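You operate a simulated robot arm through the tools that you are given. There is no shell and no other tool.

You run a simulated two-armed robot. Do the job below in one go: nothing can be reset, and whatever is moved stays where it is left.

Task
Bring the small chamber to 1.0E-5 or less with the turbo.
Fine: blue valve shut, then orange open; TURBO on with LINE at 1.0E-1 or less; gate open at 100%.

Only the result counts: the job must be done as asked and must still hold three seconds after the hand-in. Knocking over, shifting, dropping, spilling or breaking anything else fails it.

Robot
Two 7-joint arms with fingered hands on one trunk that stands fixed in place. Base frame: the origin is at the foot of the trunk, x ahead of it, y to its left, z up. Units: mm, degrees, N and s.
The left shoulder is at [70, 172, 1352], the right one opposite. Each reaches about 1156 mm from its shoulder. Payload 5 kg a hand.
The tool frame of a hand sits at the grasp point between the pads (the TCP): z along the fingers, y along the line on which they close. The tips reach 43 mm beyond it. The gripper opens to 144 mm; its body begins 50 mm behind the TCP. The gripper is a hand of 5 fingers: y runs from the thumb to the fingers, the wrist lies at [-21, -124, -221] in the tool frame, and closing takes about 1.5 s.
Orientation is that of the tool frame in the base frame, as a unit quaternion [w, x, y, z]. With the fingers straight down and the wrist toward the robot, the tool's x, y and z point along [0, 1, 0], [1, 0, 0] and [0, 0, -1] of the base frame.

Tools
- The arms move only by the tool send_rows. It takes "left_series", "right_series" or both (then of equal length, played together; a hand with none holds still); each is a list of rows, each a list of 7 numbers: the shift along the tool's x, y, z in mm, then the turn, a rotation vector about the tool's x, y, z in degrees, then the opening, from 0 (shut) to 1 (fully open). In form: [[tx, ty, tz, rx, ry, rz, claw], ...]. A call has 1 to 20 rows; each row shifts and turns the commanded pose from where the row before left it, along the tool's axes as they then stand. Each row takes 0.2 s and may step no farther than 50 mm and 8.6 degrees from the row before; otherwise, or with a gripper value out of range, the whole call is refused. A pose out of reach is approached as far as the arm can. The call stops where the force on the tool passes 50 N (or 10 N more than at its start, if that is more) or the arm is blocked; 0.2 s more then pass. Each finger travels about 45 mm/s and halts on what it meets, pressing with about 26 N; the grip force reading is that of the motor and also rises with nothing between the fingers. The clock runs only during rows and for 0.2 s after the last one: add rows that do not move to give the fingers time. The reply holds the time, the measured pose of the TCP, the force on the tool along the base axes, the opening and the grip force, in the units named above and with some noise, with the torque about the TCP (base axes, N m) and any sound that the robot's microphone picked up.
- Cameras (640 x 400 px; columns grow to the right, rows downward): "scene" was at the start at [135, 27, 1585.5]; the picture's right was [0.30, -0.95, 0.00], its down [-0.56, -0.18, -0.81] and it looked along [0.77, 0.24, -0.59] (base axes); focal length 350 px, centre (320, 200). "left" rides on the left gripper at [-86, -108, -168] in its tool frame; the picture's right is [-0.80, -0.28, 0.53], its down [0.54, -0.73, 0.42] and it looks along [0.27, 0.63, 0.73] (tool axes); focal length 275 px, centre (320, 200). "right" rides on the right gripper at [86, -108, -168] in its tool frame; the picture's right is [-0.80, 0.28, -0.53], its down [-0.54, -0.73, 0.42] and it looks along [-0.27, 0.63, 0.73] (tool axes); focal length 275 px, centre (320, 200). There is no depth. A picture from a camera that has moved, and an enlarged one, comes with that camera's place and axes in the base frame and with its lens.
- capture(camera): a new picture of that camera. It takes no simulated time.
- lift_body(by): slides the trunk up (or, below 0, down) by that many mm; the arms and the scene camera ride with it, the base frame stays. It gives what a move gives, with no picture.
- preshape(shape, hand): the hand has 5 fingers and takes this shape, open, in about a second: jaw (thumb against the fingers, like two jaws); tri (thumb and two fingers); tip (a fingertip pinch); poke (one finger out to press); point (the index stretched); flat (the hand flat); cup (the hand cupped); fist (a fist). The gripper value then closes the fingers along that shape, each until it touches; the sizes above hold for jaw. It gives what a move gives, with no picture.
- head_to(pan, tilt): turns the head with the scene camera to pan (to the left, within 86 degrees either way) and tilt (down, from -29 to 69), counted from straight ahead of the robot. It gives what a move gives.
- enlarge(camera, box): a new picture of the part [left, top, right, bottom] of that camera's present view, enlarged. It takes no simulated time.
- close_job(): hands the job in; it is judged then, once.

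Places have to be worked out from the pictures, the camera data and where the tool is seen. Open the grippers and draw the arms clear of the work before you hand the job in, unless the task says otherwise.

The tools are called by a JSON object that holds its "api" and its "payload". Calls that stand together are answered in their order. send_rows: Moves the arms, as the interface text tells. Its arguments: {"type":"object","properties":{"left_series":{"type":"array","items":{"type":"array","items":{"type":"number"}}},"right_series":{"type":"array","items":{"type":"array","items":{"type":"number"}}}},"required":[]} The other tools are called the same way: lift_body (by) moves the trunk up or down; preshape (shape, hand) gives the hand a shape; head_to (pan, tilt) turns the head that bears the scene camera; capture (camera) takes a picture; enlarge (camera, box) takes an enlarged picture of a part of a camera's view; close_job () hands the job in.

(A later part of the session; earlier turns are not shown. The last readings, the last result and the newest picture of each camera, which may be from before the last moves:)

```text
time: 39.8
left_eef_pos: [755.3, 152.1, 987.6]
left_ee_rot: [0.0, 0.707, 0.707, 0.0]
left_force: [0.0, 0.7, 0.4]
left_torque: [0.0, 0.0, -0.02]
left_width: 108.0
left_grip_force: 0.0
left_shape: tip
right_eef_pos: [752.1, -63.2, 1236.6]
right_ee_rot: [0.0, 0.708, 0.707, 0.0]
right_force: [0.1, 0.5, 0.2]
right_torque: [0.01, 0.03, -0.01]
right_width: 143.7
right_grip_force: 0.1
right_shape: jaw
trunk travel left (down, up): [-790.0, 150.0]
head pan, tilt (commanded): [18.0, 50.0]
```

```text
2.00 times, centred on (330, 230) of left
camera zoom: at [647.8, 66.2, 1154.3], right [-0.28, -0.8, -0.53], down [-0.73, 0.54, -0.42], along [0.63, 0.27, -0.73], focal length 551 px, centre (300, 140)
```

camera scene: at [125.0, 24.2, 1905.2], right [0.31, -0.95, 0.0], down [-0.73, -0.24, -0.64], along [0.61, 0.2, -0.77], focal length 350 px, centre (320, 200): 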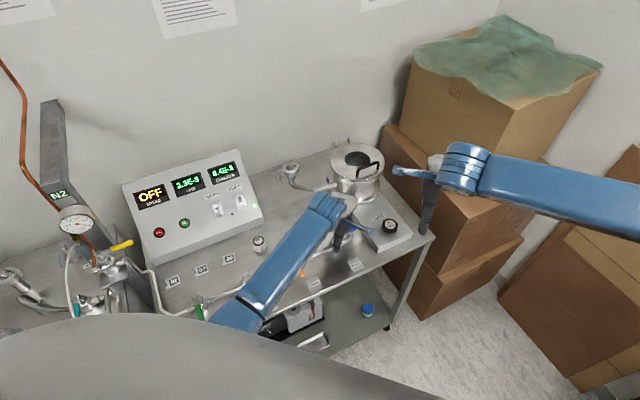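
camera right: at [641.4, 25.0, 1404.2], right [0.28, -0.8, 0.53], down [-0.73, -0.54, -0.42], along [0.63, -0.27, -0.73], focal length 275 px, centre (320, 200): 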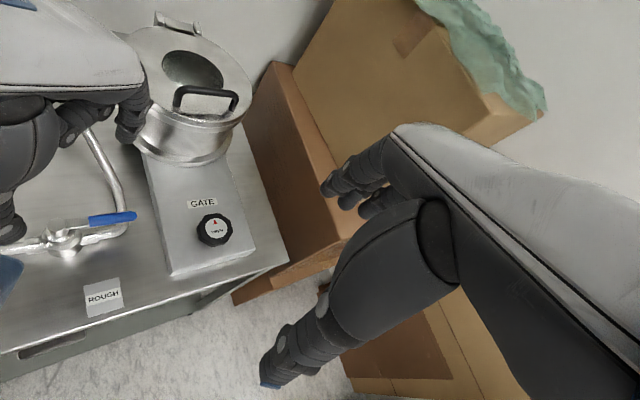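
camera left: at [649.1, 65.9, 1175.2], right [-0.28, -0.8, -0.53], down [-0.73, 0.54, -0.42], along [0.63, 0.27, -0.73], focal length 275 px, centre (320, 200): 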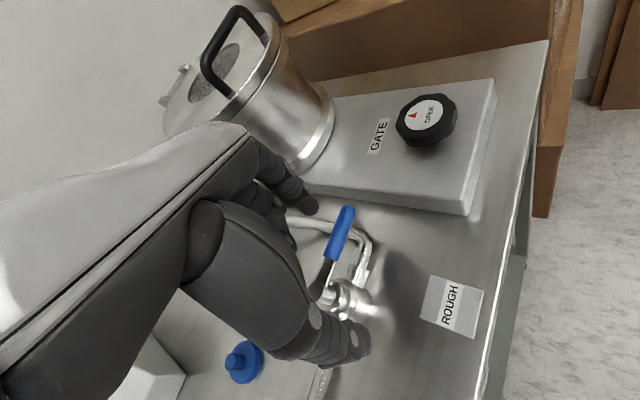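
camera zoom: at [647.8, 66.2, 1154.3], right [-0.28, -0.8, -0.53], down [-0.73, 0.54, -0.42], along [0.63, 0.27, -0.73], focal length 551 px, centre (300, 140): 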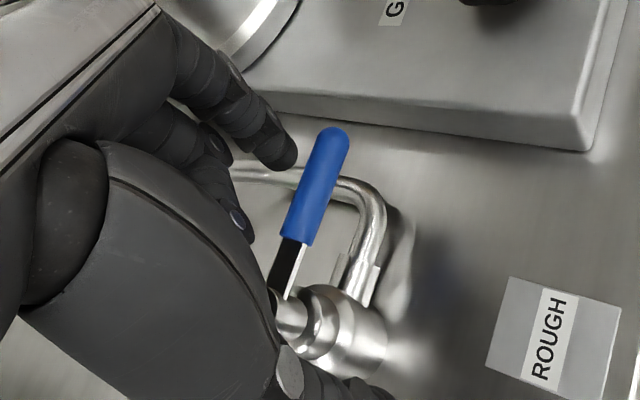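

The index is now behind the lever, above the pipe, no contact. I begin the arc: three steps.

{"api": "send_rows", "payload": {"left_series": [[-5, -6, 0, 0, 0, 0, 0.75], [-4.6, -6.2, 0, 0, 0, 0, 0.75], [-8.2, -7.9, 0, 0, 0, 0, 0.75], [0, 0, 0, 0, 0, 0, 0.75]]}}

{"api": "enlarge", "payload": {"camera": "left", "box": [230, 130, 430, 330]}}

```text
time: 40.8
left_eef_pos: [734.2, 133.9, 988.1]
left_ee_rot: [0.0, 0.707, 0.707, 0.0]
left_force: [0.3, 0.3, 0.2]
left_torque: [0.02, -0.04, -0.02]
left_width: 108.1
left_grip_force: 0.0
left_shape: tip
right_eef_pos: [751.8, -61.8, 1235.7]
right_ee_rot: [0.0, 0.707, 0.707, 0.0]
right_force: [-0.1, 0.6, 0.1]
right_torque: [-0.01, 0.01, -0.02]
right_width: 143.7
right_grip_force: 0.1
right_shape: jaw
trunk travel left (down, up): [-790.0, 150.0]
head pan, tilt (commanded): [18.0, 50.0]
```

```text
2.00 times, centred on (330, 230) of left
camera zoom: at [627.5, 47.1, 1154.2], right [-0.28, -0.8, -0.53], down [-0.73, 0.54, -0.42], along [0.63, 0.27, -0.73], focal length 551 px, centre (300, 140)
```

zoom: 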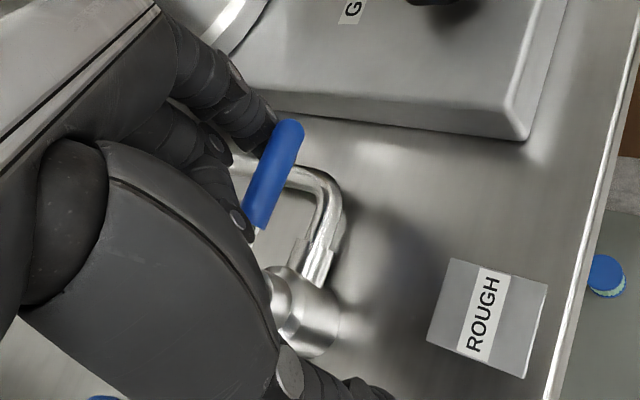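

No force yet, the finger is just reaching the lever. I continue along the arc.

{"api": "send_rows", "payload": {"left_series": [[-6.5, -8.9, 0, 0, 0, 0, 0.75], [-4.7, -9.7, 0, 0, 0, 0, 0.75], [0, 0, 0, 0, 0, 0, 0.75]]}}

{"api": "enlarge", "payload": {"camera": "left", "box": [230, 130, 430, 330]}}

{"api": "enlarge", "payload": {"camera": "right", "box": [0, 110, 220, 310]}}

```text
time: 41.6
left_eef_pos: [718.2, 122.2, 988.7]
left_ee_rot: [-0.001, 0.708, 0.707, -0.002]
left_force: [1.4, 0.2, 0.4]
left_torque: [-0.04, 0.04, 0.0]
left_width: 108.0
left_grip_force: 0.1
left_shape: tip
right_eef_pos: [752.3, -61.8, 1235.7]
right_ee_rot: [0.001, 0.708, 0.707, 0.0]
right_force: [0.9, -0.6, -0.4]
right_torque: [-0.01, 0.02, 0.06]
right_width: 143.8
right_grip_force: 0.1
right_shape: jaw
trunk travel left (down, up): [-790.0, 150.0]
head pan, tilt (commanded): [18.0, 50.0]
```

```text
2.00 times, centred on (330, 230) of left
camera zoom: at [610.1, 35.5, 1154.2], right [-0.28, -0.8, -0.53], down [-0.73, 0.54, -0.42], along [0.63, 0.27, -0.73], focal length 551 px, centre (300, 140)
```

zoom: 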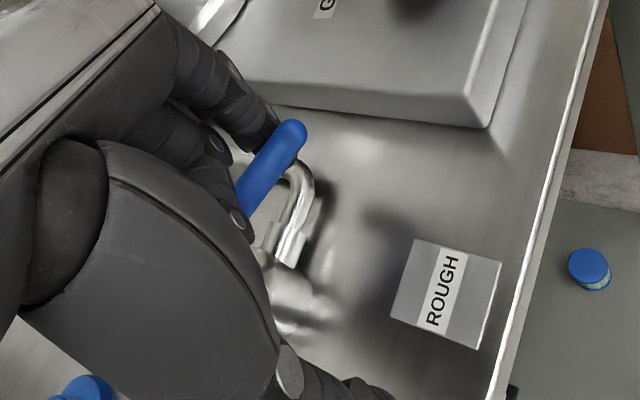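

```text
2.00 times, centred on (110, 210) of right
camera zoom: at [642.3, 24.8, 1403.8], right [0.28, -0.8, 0.53], down [-0.73, -0.54, -0.42], along [0.63, -0.27, -0.73], focal length 551 px, centre (740, 180)
```

zoom: 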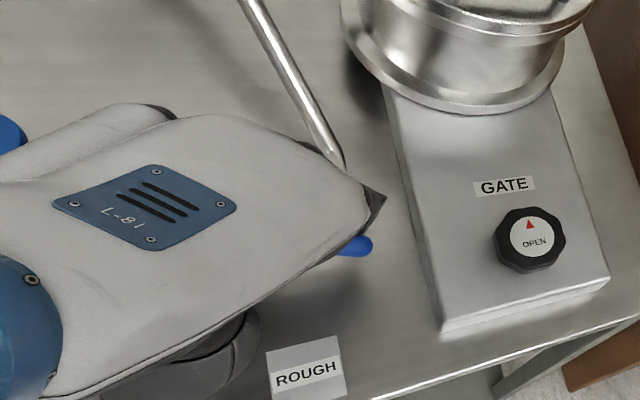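

The lever is turning with little force. I continue the arc.

{"api": "send_rows", "payload": {"left_series": [[-4.9, -9.6, 0, 0, 0, 0, 0.75], [-3.2, -10.4, 0, 0, 0, 0, 0.75], [-1.2, -10.8, 0, 0, 0, 0, 0.75], [0, 0, 0, 0, 0, 0, 0.75]]}}

{"api": "enlarge", "payload": {"camera": "left", "box": [230, 130, 430, 330]}}

```text
time: 42.6
left_eef_pos: [685.6, 112.1, 989.0]
left_ee_rot: [0.001, 0.707, 0.707, 0.0]
left_force: [0.7, 0.8, -0.5]
left_torque: [0.01, -0.01, 0.0]
left_width: 108.0
left_grip_force: 0.1
left_shape: tip
right_eef_pos: [751.2, -62.3, 1236.6]
right_ee_rot: [0.0, 0.707, 0.707, 0.0]
right_force: [0.6, -0.1, 0.1]
right_torque: [0.01, 0.01, -0.01]
right_width: 143.6
right_grip_force: 0.0
right_shape: jaw
trunk travel left (down, up): [-790.0, 150.0]
head pan, tilt (commanded): [18.0, 50.0]
```

```text
2.00 times, centred on (330, 230) of left
camera zoom: at [578.8, 26.3, 1155.6], right [-0.28, -0.8, -0.53], down [-0.73, 0.54, -0.42], along [0.63, 0.27, -0.73], focal length 551 px, centre (300, 140)
```

zoom: 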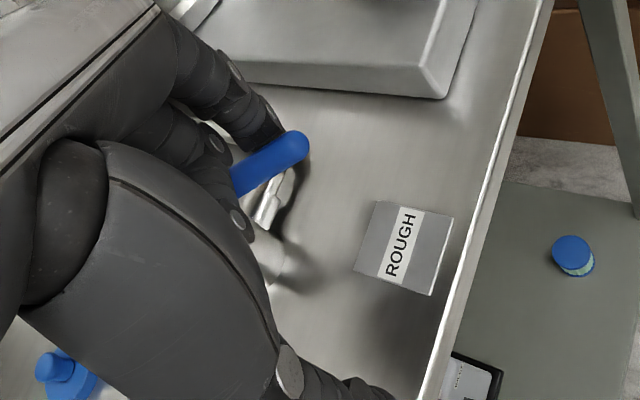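

Lever is about half-way (≈ -93°). I go on around the arc.

{"api": "send_rows", "payload": {"left_series": [[0.6, -10.9, 0, 0, 0, 0, 0.75], [2.5, -10.6, 0, 0, 0, 0, 0.75], [4.2, -10, 0, 0, 0, 0, 0.75], [0, 0, 0, 0, 0, 0, 0.75]]}}

{"api": "enlarge", "payload": {"camera": "left", "box": [230, 130, 430, 330]}}

```text
time: 43.6
left_eef_pos: [654.1, 119.9, 988.3]
left_ee_rot: [0.0, 0.707, 0.707, 0.0]
left_force: [-0.5, -1.0, -0.3]
left_torque: [0.01, -0.01, -0.02]
left_width: 108.4
left_grip_force: 0.0
left_shape: tip
right_eef_pos: [749.8, -62.2, 1235.6]
right_ee_rot: [0.0, 0.707, 0.707, 0.0]
right_force: [-1.1, 0.4, -0.7]
right_torque: [0.02, 0.02, 0.0]
right_width: 144.1
right_grip_force: 0.0
right_shape: jaw
trunk travel left (down, up): [-790.0, 150.0]
head pan, tilt (commanded): [18.0, 50.0]
```

```text
2.00 times, centred on (330, 230) of left
camera zoom: at [547.3, 33.6, 1154.6], right [-0.28, -0.8, -0.53], down [-0.73, 0.54, -0.42], along [0.63, 0.27, -0.73], focal length 551 px, centre (300, 140)
```

zoom: 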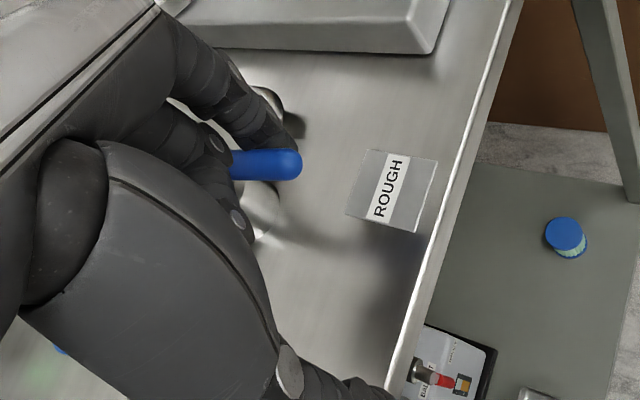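

Lever is near -125°. I continue the last ~10° in small steps, watching for the stop.

{"api": "send_rows", "payload": {"left_series": [[3.5, -5, 0, 0, 0, 0, 0.75], [3.2, -4, 0, 0, 0, 0, 0.75], [0, 0, 0, 0, 0, 0, 0.75]]}}

{"api": "enlarge", "payload": {"camera": "left", "box": [230, 130, 430, 330]}}

```text
time: 44.4
left_eef_pos: [646.5, 126.6, 989.9]
left_ee_rot: [0.0, 0.707, 0.707, 0.0]
left_force: [1.2, -2.0, 0.1]
left_torque: [-0.07, 0.03, -0.16]
left_width: 108.4
left_grip_force: 0.1
left_shape: tip
right_eef_pos: [751.2, -61.4, 1235.8]
right_ee_rot: [0.0, 0.707, 0.707, 0.0]
right_force: [0.6, -0.3, -0.7]
right_torque: [-0.03, 0.03, 0.01]
right_width: 143.3
right_grip_force: 0.1
right_shape: jaw
trunk travel left (down, up): [-790.0, 150.0]
head pan, tilt (commanded): [18.0, 50.0]
```

```text
2.00 times, centred on (330, 230) of left
camera zoom: at [538.7, 40.5, 1155.2], right [-0.28, -0.8, -0.53], down [-0.73, 0.54, -0.42], along [0.63, 0.27, -0.73], focal length 551 px, centre (300, 140)
```

zoom: 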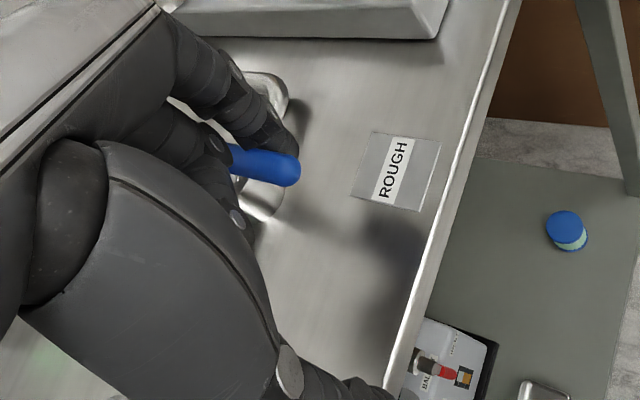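

A small reaction appears (2.4 N). I push a few more millimetres onto the stop as with green.

{"api": "send_rows", "payload": {"left_series": [[2.5, -2.5, 0, 0, 0, 0, 0.75], [2, -2, 0, 0, 0, 0, 0.75], [0, 0, 0, 0, 0, 0, 0.75]]}}

{"api": "enlarge", "payload": {"camera": "left", "box": [230, 130, 430, 330]}}

{"api": "enlarge", "payload": {"camera": "scene", "box": [110, 140, 290, 280]}}

```text
time: 45.2
left_eef_pos: [642.6, 130.0, 989.7]
left_ee_rot: [0.0, 0.707, 0.707, 0.0]
left_force: [5.2, -7.9, -3.0]
left_torque: [-0.13, 0.2, -0.48]
left_width: 109.6
left_grip_force: 0.1
left_shape: tip
right_eef_pos: [752.1, -63.2, 1235.4]
right_ee_rot: [-0.001, 0.707, 0.707, 0.0]
right_force: [-0.9, 0.4, -0.5]
right_torque: [0.01, -0.01, 0.01]
right_width: 143.7
right_grip_force: 0.0
right_shape: jaw
trunk travel left (down, up): [-790.0, 150.0]
head pan, tilt (commanded): [18.0, 50.0]
```

```text
2.00 times, centred on (330, 230) of left
camera zoom: at [534.8, 43.3, 1156.1], right [-0.28, -0.8, -0.53], down [-0.73, 0.54, -0.42], along [0.63, 0.27, -0.73], focal length 551 px, centre (300, 140)
```

zoom: 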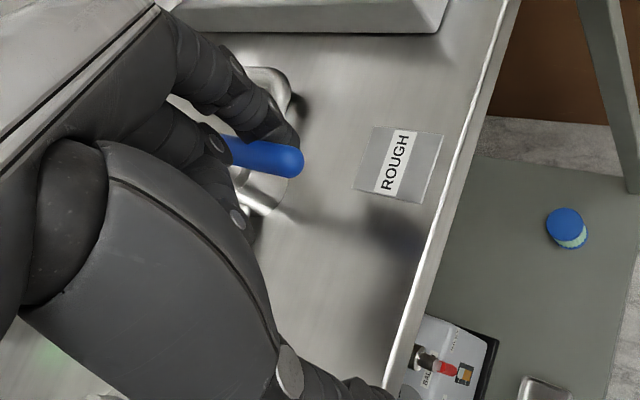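

```text
2.86 times, centred on (200, 210) of scene
camera zoom: at [126.1, 23.0, 1905.1], right [0.31, -0.95, 0.0], down [-0.73, -0.24, -0.64], along [0.61, 0.2, -0.77], focal length 1001 px, centre (663, 171)
```

zoom: 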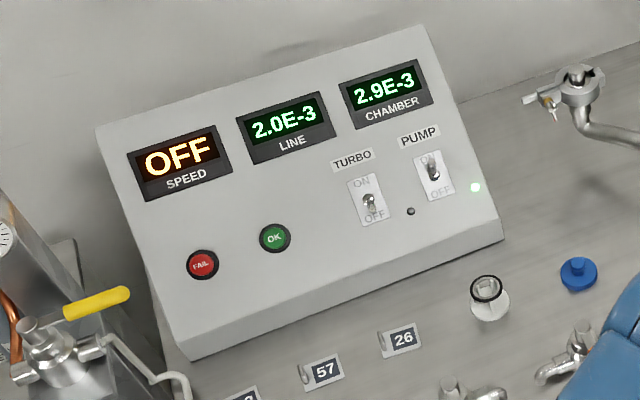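

Blue is on its stop at ≈ -135° (closed). I back off, rise, and move over so that the thumb comes down on the (-x,+y) side of the orange lever; the thumb tip is at about TCP+(-70,+2,-40).

{"api": "send_rows", "payload": {"left_series": [[-6, 6, 0, 0, 0, 0, 0.75], [-10, 10, 0, 0, 0, 0, 0.75], [0, 0, -35, 0, 0, 0, 0.75], [0, 0, -35, 0, 0, 0, 0.75], [36, -4.4, 0, 0, 0, 0, 0.75], [36, -4.4, 0, 0, 0, 0, 0.75], [36, -4.4, 0, 0, 0, 0, 0.75], [35, -4.4, 0, 0, 0, 0, 0.75], [0, 0, 0, 0, 0, 0, 0.75]]}}

{"api": "capture", "payload": {"camera": "left"}}

{"api": "capture", "payload": {"camera": "scene"}}

{"api": "enlarge", "payload": {"camera": "right", "box": [0, 110, 220, 310]}}

```text
time: 47.2
left_eef_pos: [641.0, 259.7, 1056.8]
left_ee_rot: [0.0, 0.707, 0.707, -0.001]
left_force: [-0.1, 0.0, 0.4]
left_torque: [0.0, 0.02, 0.0]
left_width: 107.8
left_grip_force: 0.0
left_shape: tip
right_eef_pos: [751.3, -62.0, 1235.9]
right_ee_rot: [0.0, 0.706, 0.708, 0.0]
right_force: [-0.4, -0.5, 0.5]
right_torque: [0.0, 0.02, -0.04]
right_width: 143.6
right_grip_force: 0.0
right_shape: jaw
trunk travel left (down, up): [-790.0, 150.0]
head pan, tilt (commanded): [18.0, 50.0]
```

```text
taken
camera left: at [533.9, 173.7, 1223.8], right [-0.28, -0.8, -0.53], down [-0.73, 0.54, -0.42], along [0.63, 0.27, -0.73], focal length 275 px, centre (320, 200)
```

left: 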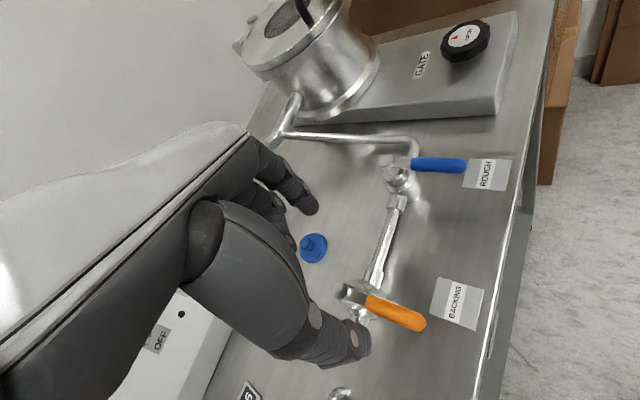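

```text
taken
camera scene: at [125.2, 24.4, 1905.2], right [0.31, -0.95, 0.0], down [-0.73, -0.24, -0.64], along [0.61, 0.2, -0.77], focal length 350 px, centre (320, 200)
```

scene: 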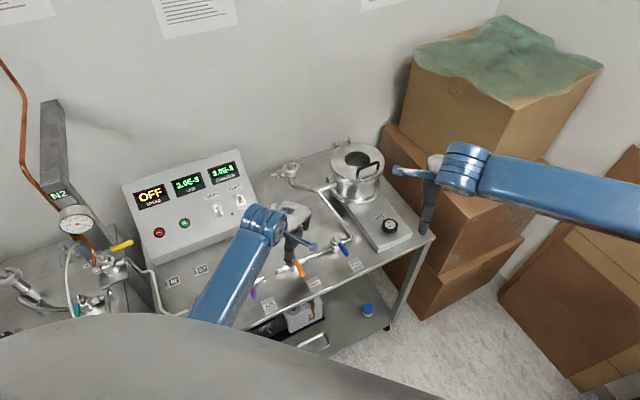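

```text
2.00 times, centred on (110, 210) of right
camera zoom: at [642.3, 24.7, 1403.8], right [0.28, -0.8, 0.53], down [-0.73, -0.54, -0.42], along [0.63, -0.27, -0.73], focal length 551 px, centre (740, 180)
```

zoom: 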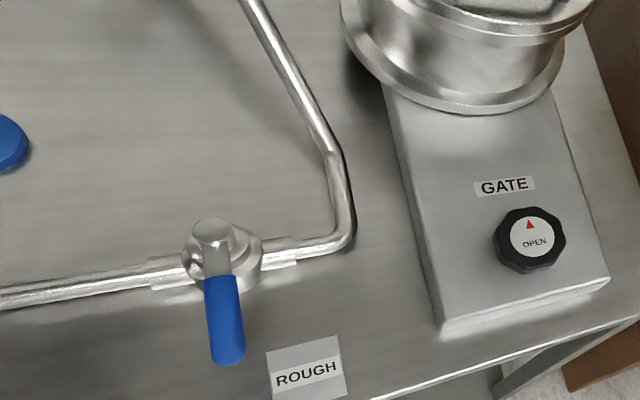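

Blue is clearly across its pipe: closed. The thumb is ~30 mm off the orange lever's far side; I lower to z≈998.

{"api": "send_rows", "payload": {"left_series": [[0, 0, 29, 0, 0, 0, 0.75], [0, 0, 29, 0, 0, 0, 0.75], [0, 0, 0, 0, 0, 0, 0.75]]}}

{"api": "capture", "payload": {"camera": "left"}}

{"api": "enlarge", "payload": {"camera": "scene", "box": [220, 180, 380, 310]}}

```text
time: 48.0
left_eef_pos: [642.7, 259.6, 1001.1]
left_ee_rot: [0.0, 0.707, 0.707, 0.0]
left_force: [-0.5, 0.7, -0.2]
left_torque: [0.01, 0.03, -0.02]
left_width: 108.1
left_grip_force: 0.0
left_shape: tip
right_eef_pos: [750.1, -62.4, 1236.0]
right_ee_rot: [-0.001, 0.707, 0.707, 0.0]
right_force: [0.8, -0.3, 0.1]
right_torque: [-0.02, 0.02, 0.0]
right_width: 143.9
right_grip_force: 0.0
right_shape: jaw
trunk travel left (down, up): [-790.0, 150.0]
head pan, tilt (commanded): [18.0, 50.0]
```

```text
taken
camera left: at [534.9, 172.4, 1167.0], right [-0.28, -0.8, -0.53], down [-0.73, 0.54, -0.42], along [0.63, 0.27, -0.73], focal length 275 px, centre (320, 200)
```

left: 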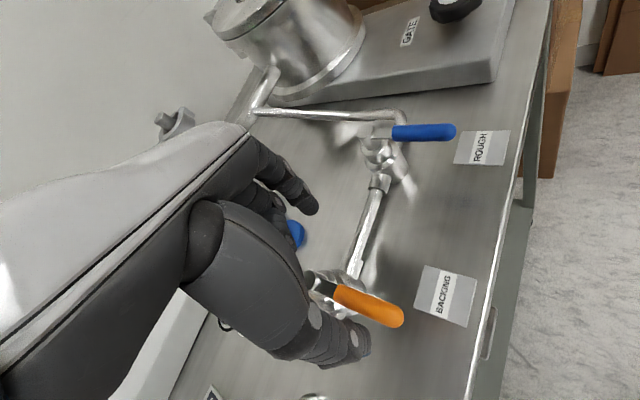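

```text
3.08 times, centred on (300, 245) of scene
camera zoom: at [124.7, 23.5, 1905.2], right [0.31, -0.95, 0.0], down [-0.73, -0.24, -0.64], along [0.61, 0.2, -0.77], focal length 1078 px, centre (382, 62)
```

zoom: 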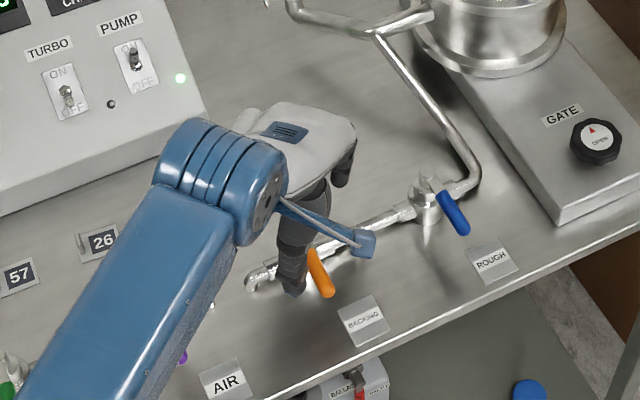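

The thumb is just left of the orange lever. I start pushing it along the arc (counter-clockwise seen from above).

{"api": "send_rows", "payload": {"left_series": [[-6, 4, 3, 0, 0, 0, 0.75], [-6.7, 4.6, 0, 0, 0, 0, 0.75], [-8.8, 6.2, 0, 0, 0, 0, 0.75], [-7.7, 7.6, 0, 0, 0, 0, 0.75], [0, 0, 0, 0, 0, 0, 0.75]]}}

{"api": "capture", "payload": {"camera": "left"}}

```text
time: 49.2
left_eef_pos: [663.1, 229.6, 999.2]
left_ee_rot: [0.0, 0.707, 0.707, 0.0]
left_force: [-1.1, 0.9, -0.2]
left_torque: [0.01, 0.02, -0.05]
left_width: 108.3
left_grip_force: 0.2
left_shape: tip
right_eef_pos: [752.0, -61.9, 1236.2]
right_ee_rot: [0.0, 0.707, 0.707, 0.0]
right_force: [-0.5, -0.4, -0.3]
right_torque: [-0.02, 0.03, -0.01]
right_width: 143.7
right_grip_force: 0.1
right_shape: jaw
trunk travel left (down, up): [-790.0, 150.0]
head pan, tilt (commanded): [18.0, 50.0]
```

```text
taken
camera left: at [555.6, 143.0, 1164.4], right [-0.28, -0.8, -0.53], down [-0.73, 0.54, -0.42], along [0.63, 0.27, -0.73], focal length 275 px, centre (320, 200)
```

left: 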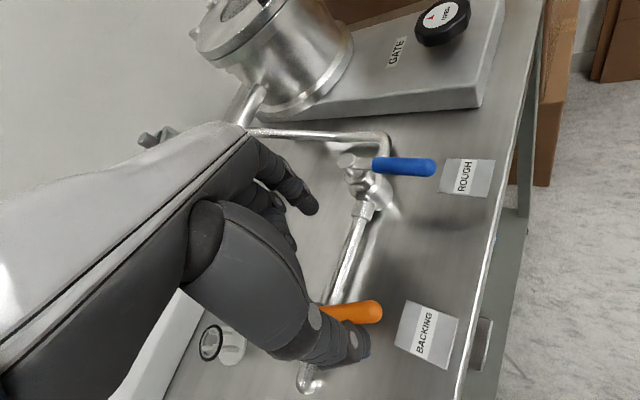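

The orange lever has turned to ≈ -110° with almost no force. I go on around the arc.

{"api": "send_rows", "payload": {"left_series": [[-6.3, 8.9, 0, 0, 0, 0, 0.75], [-4.5, 9.9, 0, 0, 0, 0, 0.75], [-2.8, 10.4, 0, 0, 0, 0, 0.75], [-0.9, 10.7, 0, 0, 0, 0, 0.75], [0, 0, 0, 0, 0, 0, 0.75]]}}

{"api": "capture", "payload": {"camera": "left"}}

```text
time: 50.4
left_eef_pos: [702.8, 214.4, 997.3]
left_ee_rot: [0.0, 0.708, 0.706, 0.0]
left_force: [-1.0, 0.0, -0.2]
left_torque: [0.0, 0.0, -0.01]
left_width: 108.4
left_grip_force: 0.1
left_shape: tip
right_eef_pos: [751.3, -61.9, 1235.4]
right_ee_rot: [0.0, 0.707, 0.707, 0.0]
right_force: [0.0, -0.1, -0.3]
right_torque: [0.0, -0.01, 0.01]
right_width: 143.9
right_grip_force: 0.0
right_shape: jaw
trunk travel left (down, up): [-790.0, 150.0]
head pan, tilt (commanded): [18.0, 50.0]
```

```text
taken
camera left: at [595.7, 128.1, 1163.6], right [-0.28, -0.8, -0.53], down [-0.73, 0.54, -0.42], along [0.63, 0.27, -0.73], focal length 275 px, centre (320, 200)
```

left: 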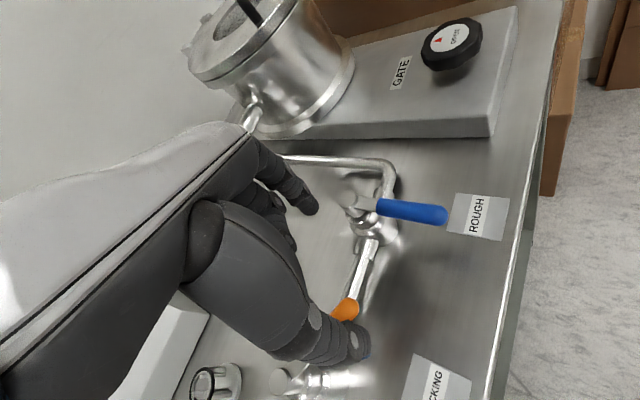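

Orange is at ≈ -68°. I continue toward -45° in smaller steps.

{"api": "send_rows", "payload": {"left_series": [[1.5, 9.5, 0, 0, 0, 0, 0.75], [3, 8, 0, 0, 0, 0, 0.75], [0, 0, 0, 0, 0, 0, 0.75]]}}

{"api": "capture", "payload": {"camera": "left"}}

{"api": "enlarge", "payload": {"camera": "scene", "box": [220, 180, 380, 310]}}

```text
time: 51.2
left_eef_pos: [719.4, 218.4, 1000.1]
left_ee_rot: [0.0, 0.707, 0.707, 0.001]
left_force: [0.3, -0.1, 0.2]
left_torque: [0.01, 0.0, 0.01]
left_width: 108.3
left_grip_force: 0.1
left_shape: tip
right_eef_pos: [751.1, -61.3, 1235.6]
right_ee_rot: [0.0, 0.707, 0.707, 0.0]
right_force: [-0.6, 0.9, -0.1]
right_torque: [0.02, -0.01, 0.02]
right_width: 143.9
right_grip_force: 0.0
right_shape: jaw
trunk travel left (down, up): [-790.0, 150.0]
head pan, tilt (commanded): [18.0, 50.0]
```

```text
taken
camera left: at [612.4, 131.9, 1165.9], right [-0.28, -0.8, -0.53], down [-0.73, 0.54, -0.42], along [0.63, 0.27, -0.73], focal length 275 px, centre (320, 200)
```

left: 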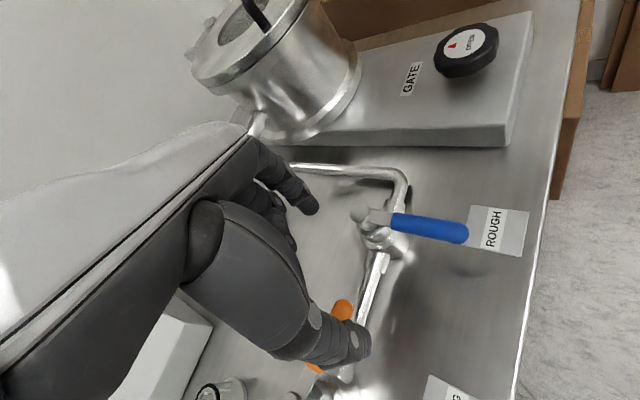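

```text
3.08 times, centred on (300, 245) of scene
camera zoom: at [124.2, 24.3, 1905.3], right [0.31, -0.95, 0.0], down [-0.73, -0.24, -0.64], along [0.61, 0.2, -0.77], focal length 1078 px, centre (382, 62)
```

zoom: 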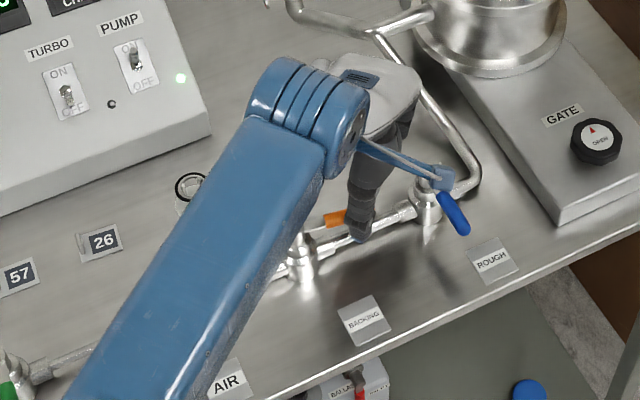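

Orange is at ≈ -53°. A bit more to reach -45°, watching the force.

{"api": "send_rows", "payload": {"left_series": [[3, 5, 0, 0, 0, 0, 0.75], [3, 4, 0, 0, 0, 0, 0.75], [0, 0, 0, 0, 0, 0, 0.75]]}}

{"api": "capture", "payload": {"camera": "left"}}

```text
time: 52.0
left_eef_pos: [727.9, 225.7, 997.8]
left_ee_rot: [-0.001, 0.707, 0.707, 0.0]
left_force: [0.4, -0.8, 0.4]
left_torque: [-0.02, -0.03, 0.03]
left_width: 108.1
left_grip_force: 0.2
left_shape: tip
right_eef_pos: [751.1, -61.9, 1235.1]
right_ee_rot: [0.001, 0.707, 0.707, 0.0]
right_force: [1.0, -0.9, 0.6]
right_torque: [-0.02, -0.01, -0.02]
right_width: 143.8
right_grip_force: 0.1
right_shape: jaw
trunk travel left (down, up): [-790.0, 150.0]
head pan, tilt (commanded): [18.0, 50.0]
```

```text
taken
camera left: at [621.2, 138.9, 1165.2], right [-0.28, -0.8, -0.53], down [-0.73, 0.54, -0.42], along [0.63, 0.27, -0.73], focal length 275 px, centre (320, 200)
```

left: 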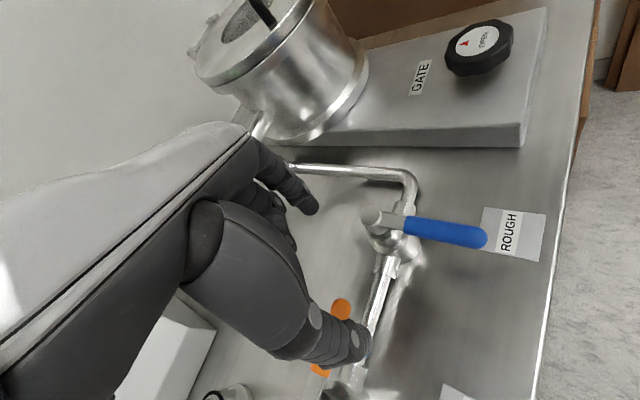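

Orange is at ≈ -45°, but no stop felt yet. I nudge 3–4 mm more to seat it.

{"api": "send_rows", "payload": {"left_series": [[2, 2.2, 0, 0, 0, 0, 0.75], [1.5, 1.5, 0, 0, 0, 0, 0.75], [0, 0, 0, 0, 0, 0, 0.75]]}}

{"api": "enlarge", "payload": {"camera": "left", "box": [260, 180, 460, 400]}}

{"api": "enlarge", "payload": {"camera": "scene", "box": [110, 140, 290, 280]}}

```text
time: 52.8
left_eef_pos: [732.3, 227.7, 999.1]
left_ee_rot: [0.0, 0.708, 0.707, 0.0]
left_force: [-3.0, -3.6, -0.8]
left_torque: [-0.1, 0.0, 0.21]
left_width: 108.8
left_grip_force: 0.1
left_shape: tip
right_eef_pos: [750.9, -62.2, 1236.0]
right_ee_rot: [0.0, 0.707, 0.707, 0.0]
right_force: [-0.6, -0.5, 0.0]
right_torque: [-0.02, 0.01, -0.01]
right_width: 144.0
right_grip_force: 0.1
right_shape: jaw
trunk travel left (down, up): [-790.0, 150.0]
head pan, tilt (commanded): [18.0, 50.0]
```

```text
1.82 times, centred on (360, 290) of left
camera zoom: at [624.6, 142.0, 1165.5], right [-0.28, -0.8, -0.53], down [-0.73, 0.54, -0.42], along [0.63, 0.27, -0.73], focal length 500 px, centre (247, 36)
```

zoom: 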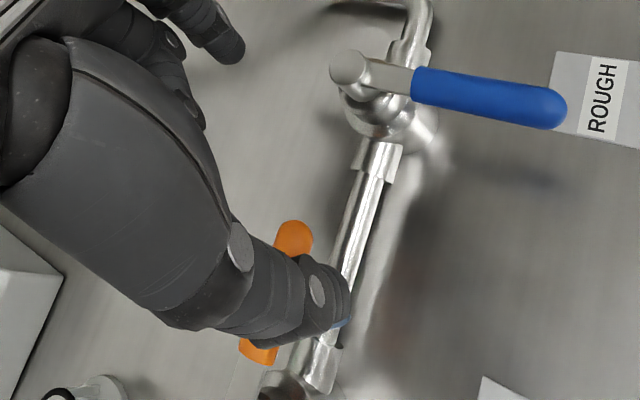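

```text
2.86 times, centred on (200, 210) of scene
camera zoom: at [124.5, 23.7, 1905.2], right [0.31, -0.95, 0.0], down [-0.73, -0.24, -0.64], along [0.61, 0.2, -0.77], focal length 1001 px, centre (663, 171)
```

zoom: 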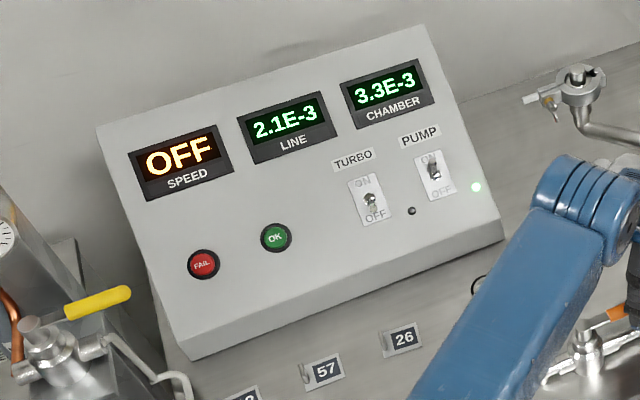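

The stop is felt (≈5 N): orange is open; LINE reads 2.1E-3, CHAMBER 3.3E-3. I back the thumb off and rise, then study the TURBO switch closely.

{"api": "send_rows", "payload": {"left_series": [[-8, -8, 0, 0, 0, 0, 0.75], [-10, -10, 0, 0, 0, 0, 0.75], [0, 0, -40, 0, 0, 0, 0.75], [0, 0, -45, 0, 0, 0, 0.75], [0, 0, -45, 0, 0, 0, 0.75], [0, -30, -30, 0, 0, 0, 0.75], [0, -30, -30, 0, 0, 0, 0.75], [0, 0, 0, 0, 0, 0, 0.75]]}}

{"api": "head_to", "payload": {"pan": 36, "tilt": 50}}

{"api": "capture", "payload": {"camera": "scene"}}

{"api": "capture", "payload": {"camera": "left"}}

```text
time: 54.6
left_eef_pos: [653.3, 213.2, 1188.5]
left_ee_rot: [0.0, 0.707, 0.707, 0.0]
left_force: [0.8, 0.2, -0.8]
left_torque: [0.0, 0.02, 0.03]
left_width: 108.2
left_grip_force: 0.0
left_shape: tip
right_eef_pos: [752.2, -60.9, 1235.3]
right_ee_rot: [-0.001, 0.707, 0.707, -0.001]
right_force: [0.3, -0.2, 0.6]
right_torque: [-0.02, 0.05, -0.02]
right_width: 143.7
right_grip_force: 0.0
right_shape: jaw
trunk travel left (down, up): [-790.0, 150.0]
head pan, tilt (commanded): [18.0, 50.0]
```

```text
time: 55.4
left_eef_pos: [656.1, 214.0, 1188.5]
left_ee_rot: [0.0, 0.707, 0.707, 0.001]
left_force: [0.8, 0.2, 0.4]
left_torque: [0.03, 0.04, -0.03]
left_width: 108.2
left_grip_force: 0.0
left_shape: tip
right_eef_pos: [751.8, -61.8, 1235.4]
right_ee_rot: [-0.001, 0.707, 0.707, -0.001]
right_force: [0.6, -0.2, -0.3]
right_torque: [0.0, -0.01, 0.01]
right_width: 143.6
right_grip_force: 0.1
right_shape: jaw
trunk travel left (down, up): [-790.0, 150.0]
head pan, tilt (commanded): [36.0, 50.0]
```

```text
taken
camera scene: at [114.9, 45.5, 1905.1], right [0.59, -0.81, 0.0], down [-0.62, -0.45, -0.64], along [0.52, 0.38, -0.77], focal length 350 px, centre (320, 200)
```

scene: 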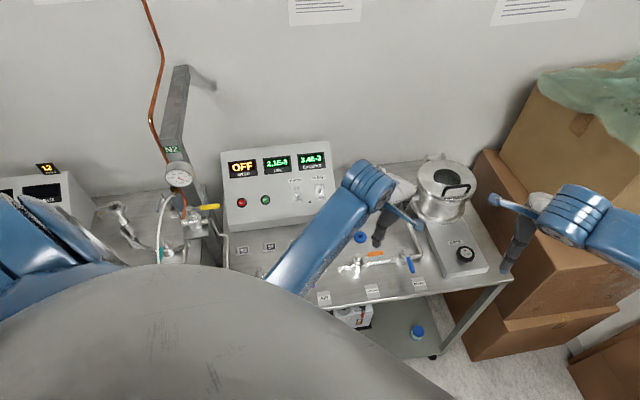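

```text
taken
camera left: at [547.8, 127.5, 1354.2], right [-0.28, -0.8, -0.53], down [-0.73, 0.54, -0.42], along [0.63, 0.27, -0.73], focal length 275 px, centre (320, 200)
```

left: 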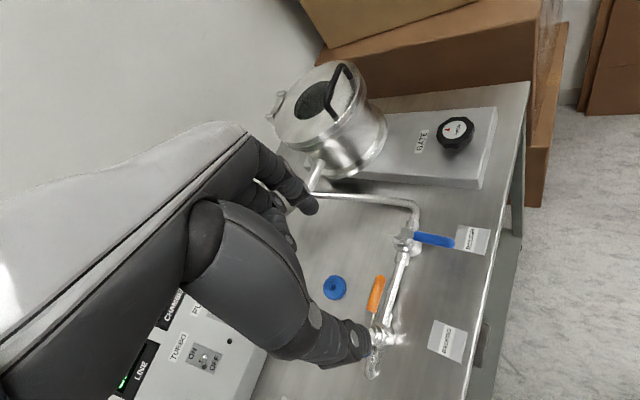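

I check the orange lever's final angle with a zoom, and the TURBO switch from both cameras.

{"api": "enlarge", "payload": {"camera": "left", "box": [320, 190, 500, 390]}}

{"api": "enlarge", "payload": {"camera": "scene", "box": [270, 160, 350, 220]}}

{"api": "enlarge", "payload": {"camera": "left", "box": [110, 280, 270, 400]}}

{"api": "enlarge", "payload": {"camera": "scene", "box": [310, 220, 450, 300]}}

```text
2.00 times, centred on (410, 290) of left
camera zoom: at [547.8, 127.5, 1354.2], right [-0.28, -0.8, -0.53], down [-0.73, 0.54, -0.42], along [0.63, 0.27, -0.73], focal length 551 px, centre (140, 20)
```

zoom: 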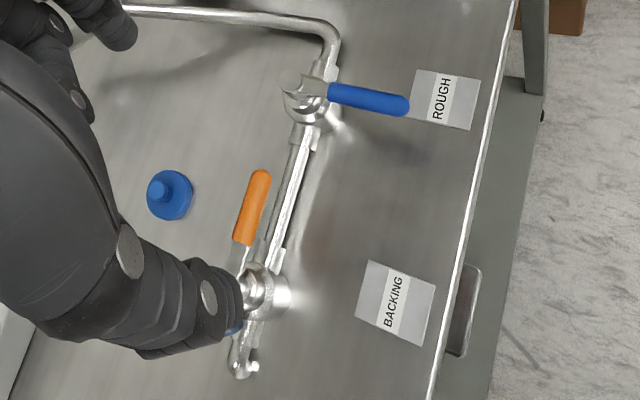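

```text
6.67 times, centred on (310, 190) of scene
camera zoom: at [114.9, 45.5, 1905.1], right [0.59, -0.81, 0.0], down [-0.62, -0.45, -0.64], along [0.52, 0.38, -0.77], focal length 2335 px, centre (387, 267)
```

zoom: 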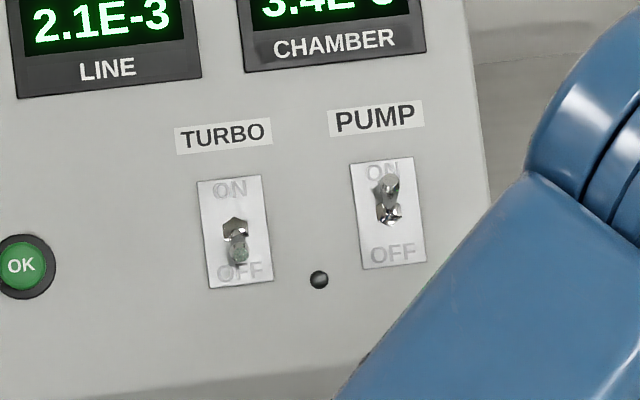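

```text
3.33 times, centred on (190, 340) of left
camera zoom: at [547.8, 127.5, 1354.2], right [-0.28, -0.8, -0.53], down [-0.73, 0.54, -0.42], along [0.63, 0.27, -0.73], focal length 918 px, centre (753, -267)
```

zoom: 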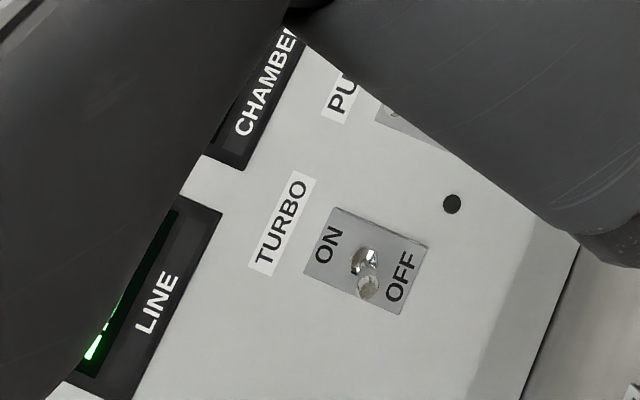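

```text
4.57 times, centred on (380, 260) of scene
camera zoom: at [114.9, 45.5, 1905.1], right [0.59, -0.81, 0.0], down [-0.62, -0.45, -0.64], along [0.52, 0.38, -0.77], focal length 1601 px, centre (46, -74)
```

zoom: 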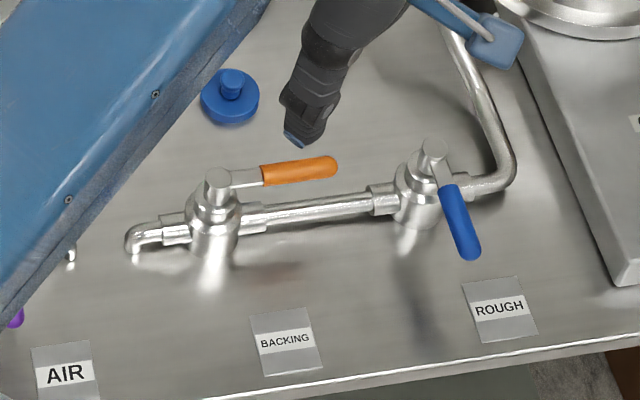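

Orange lies parallel with its pipe (open), blue across (closed). TURBO toggle: nut ≈ (708,574,993), tip ≈ (688,555,1004), panel slope ≈ 38° facing (-x,-y). I take the poke shape, go over to the console at height, and turn the hand 45° left and 30° forward so the finger can lift the toggle from below.

{"api": "preshape", "payload": {"hand": "left", "shape": "poke"}}

{"api": "send_rows", "payload": {"left_series": [[44.4, -2.5, -2, 0, 0, 0, 1], [44.4, -2.5, -2, 0, 0, 0, 1], [44.4, -2.5, -2, 0, 0, 0, 1], [44.4, -2.5, -2, 0, 0, 0, 1], [44.4, -2.5, -2, 0, 0, 0, 1], [44.4, -2.5, -2, 0, 0, 0, 1], [0, 0, 0, 0, 0, -7.5, 1], [0, 0, 0, 0, 0, -7.5, 1], [0, 0, 0, 0, 0, -7.5, 1], [0, 0, 0, 0, 0, -7.5, 1], [0, 0, 0, 0, 0, -7.5, 1], [0, 0, 0, 0, 0, -7.5, 1], [0, 0, 0, -7.5, 0, 0, 1], [0, 0, 0, -7.5, 0, 0, 1], [0, 0, 0, -7.5, 0, 0, 1], [0, 0, 0, -7.5, 0, 0, 1], [0, 0, 0, 0, 0, 0, 1]]}}

{"api": "capture", "payload": {"camera": "scene"}}

{"api": "capture", "payload": {"camera": "left"}}

```text
time: 56.3
left_eef_pos: [653.7, 213.9, 1189.3]
left_ee_rot: [0.0, 0.707, 0.707, 0.0]
left_force: [-0.4, -0.1, 0.4]
left_torque: [0.03, 0.01, -0.01]
left_width: 0.3
left_grip_force: 0.0
left_shape: poke
right_eef_pos: [751.7, -60.9, 1236.1]
right_ee_rot: [0.0, 0.707, 0.707, 0.0]
right_force: [-0.6, 0.4, -0.5]
right_torque: [0.01, -0.02, 0.01]
right_width: 143.7
right_grip_force: 0.0
right_shape: jaw
trunk travel left (down, up): [-790.0, 150.0]
head pan, tilt (commanded): [36.0, 50.0]
```

```text
time: 59.9
left_eef_pos: [638.0, 477.7, 1199.7]
left_ee_rot: [0.1, 0.37, 0.892, 0.24]
left_force: [-0.6, 0.3, -0.2]
left_torque: [0.01, 0.01, 0.0]
left_width: 0.2
left_grip_force: 0.1
left_shape: poke
right_eef_pos: [751.4, -61.8, 1235.8]
right_ee_rot: [0.0, 0.707, 0.707, 0.0]
right_force: [0.3, 0.6, 0.2]
right_torque: [0.01, 0.01, -0.05]
right_width: 143.6
right_grip_force: 0.1
right_shape: jaw
trunk travel left (down, up): [-790.0, 150.0]
head pan, tilt (commanded): [36.0, 50.0]
```

```text
taken
camera scene: at [113.4, 46.1, 1905.3], right [0.59, -0.81, 0.0], down [-0.62, -0.45, -0.64], along [0.52, 0.38, -0.77], focal length 350 px, centre (320, 200)
```

scene: 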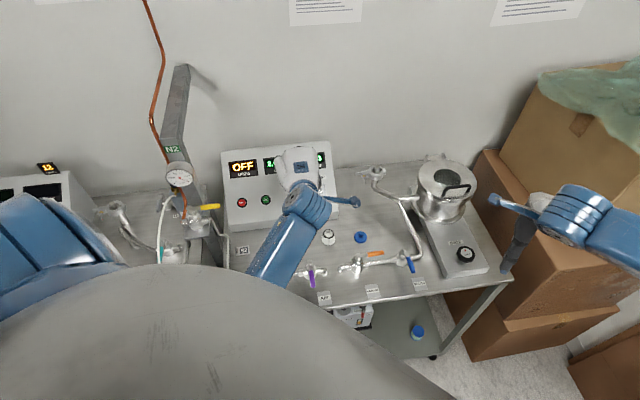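

```text
taken
camera left: at [575.3, 291.1, 1289.8], right [0.58, -0.55, -0.6], down [-0.68, 0.09, -0.73], along [0.45, 0.83, -0.32], focal length 275 px, centre (320, 200)
```

left: 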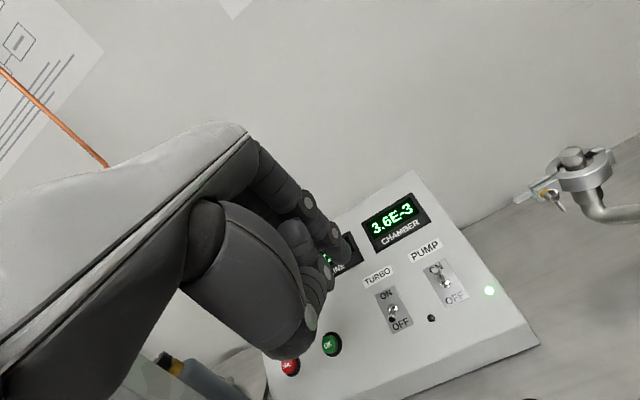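

The left camera now has a fine view of the panel beside the finger. I zoom in to refine toggle and fingertip positions.

{"api": "enlarge", "payload": {"camera": "left", "box": [280, 180, 480, 350]}}

```text
2.35 times, centred on (380, 265) of left
camera zoom: at [575.3, 291.1, 1289.8], right [0.58, -0.55, -0.6], down [-0.68, 0.09, -0.73], along [0.45, 0.83, -0.32], focal length 648 px, centre (179, 47)
```

zoom: 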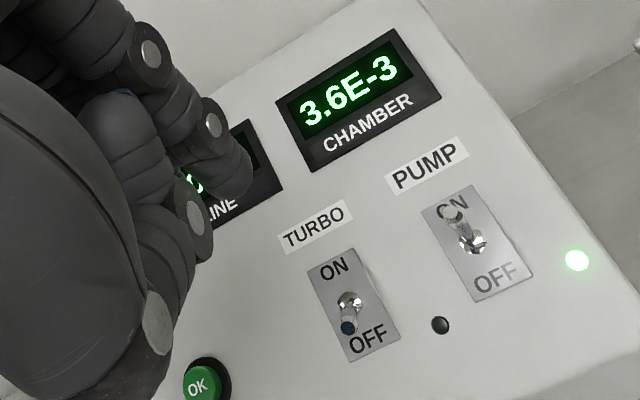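

Toggle estimate is confirmed to ~1 mm. I move to a point in front of and above the toggle, laterally lined up with the index finger.

{"api": "send_rows", "payload": {"left_series": [[7.75, -8.2, 35.6, 0, 0, 0, 1], [7.75, -8.2, 35.6, 0, 0, 0, 1], [7.75, -8.2, 35.6, 0, 0, 0, 1], [7.75, -8.2, 35.6, 0, 0, 0, 1], [0, 0, 0, 0, 0, 0, 1]]}}

{"api": "capture", "payload": {"camera": "left"}}

{"api": "capture", "payload": {"camera": "scene"}}

```text
time: 61.1
left_eef_pos: [646.7, 527.5, 1063.0]
left_ee_rot: [0.099, 0.369, 0.892, 0.24]
left_force: [-0.2, 1.3, -0.1]
left_torque: [0.0, 0.01, -0.01]
left_width: 0.0
left_grip_force: 0.0
left_shape: poke
right_eef_pos: [751.7, -62.8, 1236.3]
right_ee_rot: [0.0, 0.707, 0.707, 0.0]
right_force: [-0.1, 1.0, 0.7]
right_torque: [0.0, 0.02, 0.0]
right_width: 144.0
right_grip_force: 0.1
right_shape: jaw
trunk travel left (down, up): [-790.0, 150.0]
head pan, tilt (commanded): [36.0, 50.0]
```

```text
taken
camera left: at [583.6, 340.9, 1151.8], right [0.58, -0.55, -0.6], down [-0.68, 0.09, -0.73], along [0.45, 0.83, -0.32], focal length 275 px, centre (320, 200)
```

left: 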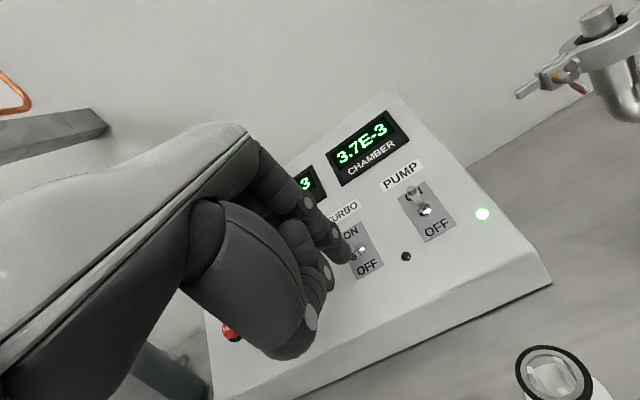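

```text
taken
camera scene: at [113.9, 45.5, 1905.2], right [0.59, -0.81, 0.0], down [-0.62, -0.45, -0.64], along [0.52, 0.38, -0.77], focal length 350 px, centre (320, 200)
```

scene: 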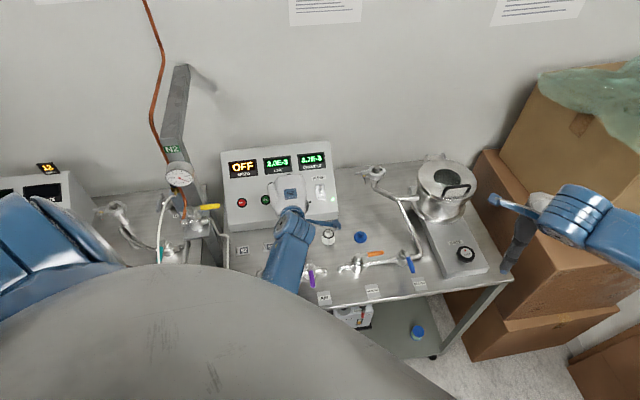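

Lined up laterally within ~3 mm. I go down 39 mm in front of the toggle.

{"api": "send_rows", "payload": {"left_series": [[1, -9.75, 16.9, 0, 0, 0, 1], [1, -9.75, 16.9, 0, 0, 0, 1], [0, 0, 0, 0, 0, 0, 1]]}}

{"api": "enlarge", "payload": {"camera": "left", "box": [250, 140, 450, 310]}}

{"api": "enlarge", "payload": {"camera": "scene", "box": [260, 140, 350, 250]}}

```text
time: 61.9
left_eef_pos: [645.0, 535.4, 1022.5]
left_ee_rot: [0.097, 0.371, 0.891, 0.242]
left_force: [-0.5, 0.5, -0.1]
left_torque: [0.0, 0.01, 0.01]
left_width: 0.1
left_grip_force: 0.1
left_shape: poke
right_eef_pos: [751.9, -60.9, 1237.1]
right_ee_rot: [-0.001, 0.707, 0.707, 0.001]
right_force: [-0.2, -0.5, 0.9]
right_torque: [0.0, 0.0, 0.01]
right_width: 144.0
right_grip_force: 0.1
right_shape: jaw
trunk travel left (down, up): [-790.0, 150.0]
head pan, tilt (commanded): [36.0, 50.0]
```

```text
2.35 times, centred on (350, 225) of left
camera zoom: at [581.2, 348.1, 1111.2], right [0.58, -0.54, -0.61], down [-0.68, 0.1, -0.73], along [0.45, 0.83, -0.32], focal length 648 px, centre (249, 141)
```

zoom: 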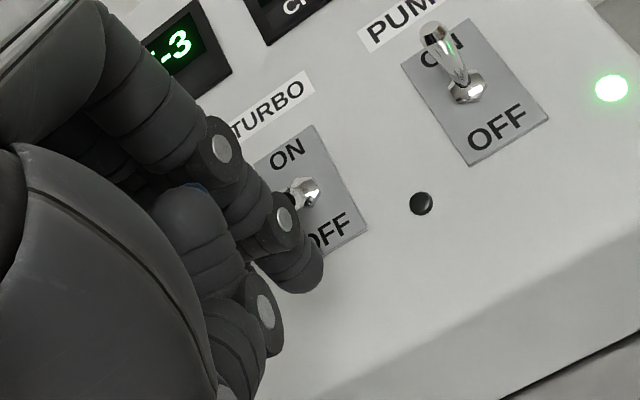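

```text
3.64 times, centred on (305, 195) of scene
camera zoom: at [112.9, 46.4, 1905.3], right [0.59, -0.81, 0.0], down [-0.62, -0.45, -0.64], along [0.52, 0.38, -0.77], focal length 1274 px, centre (374, 218)
```

zoom: 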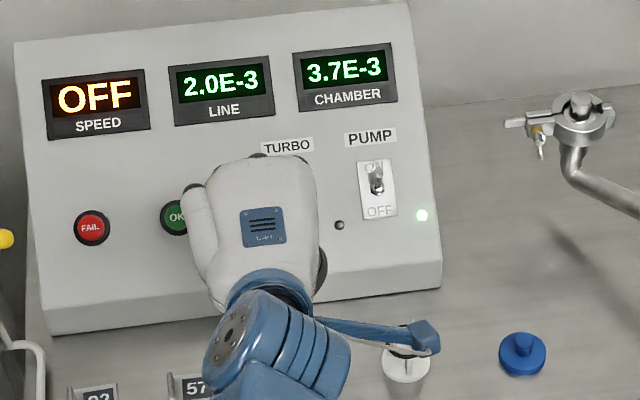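

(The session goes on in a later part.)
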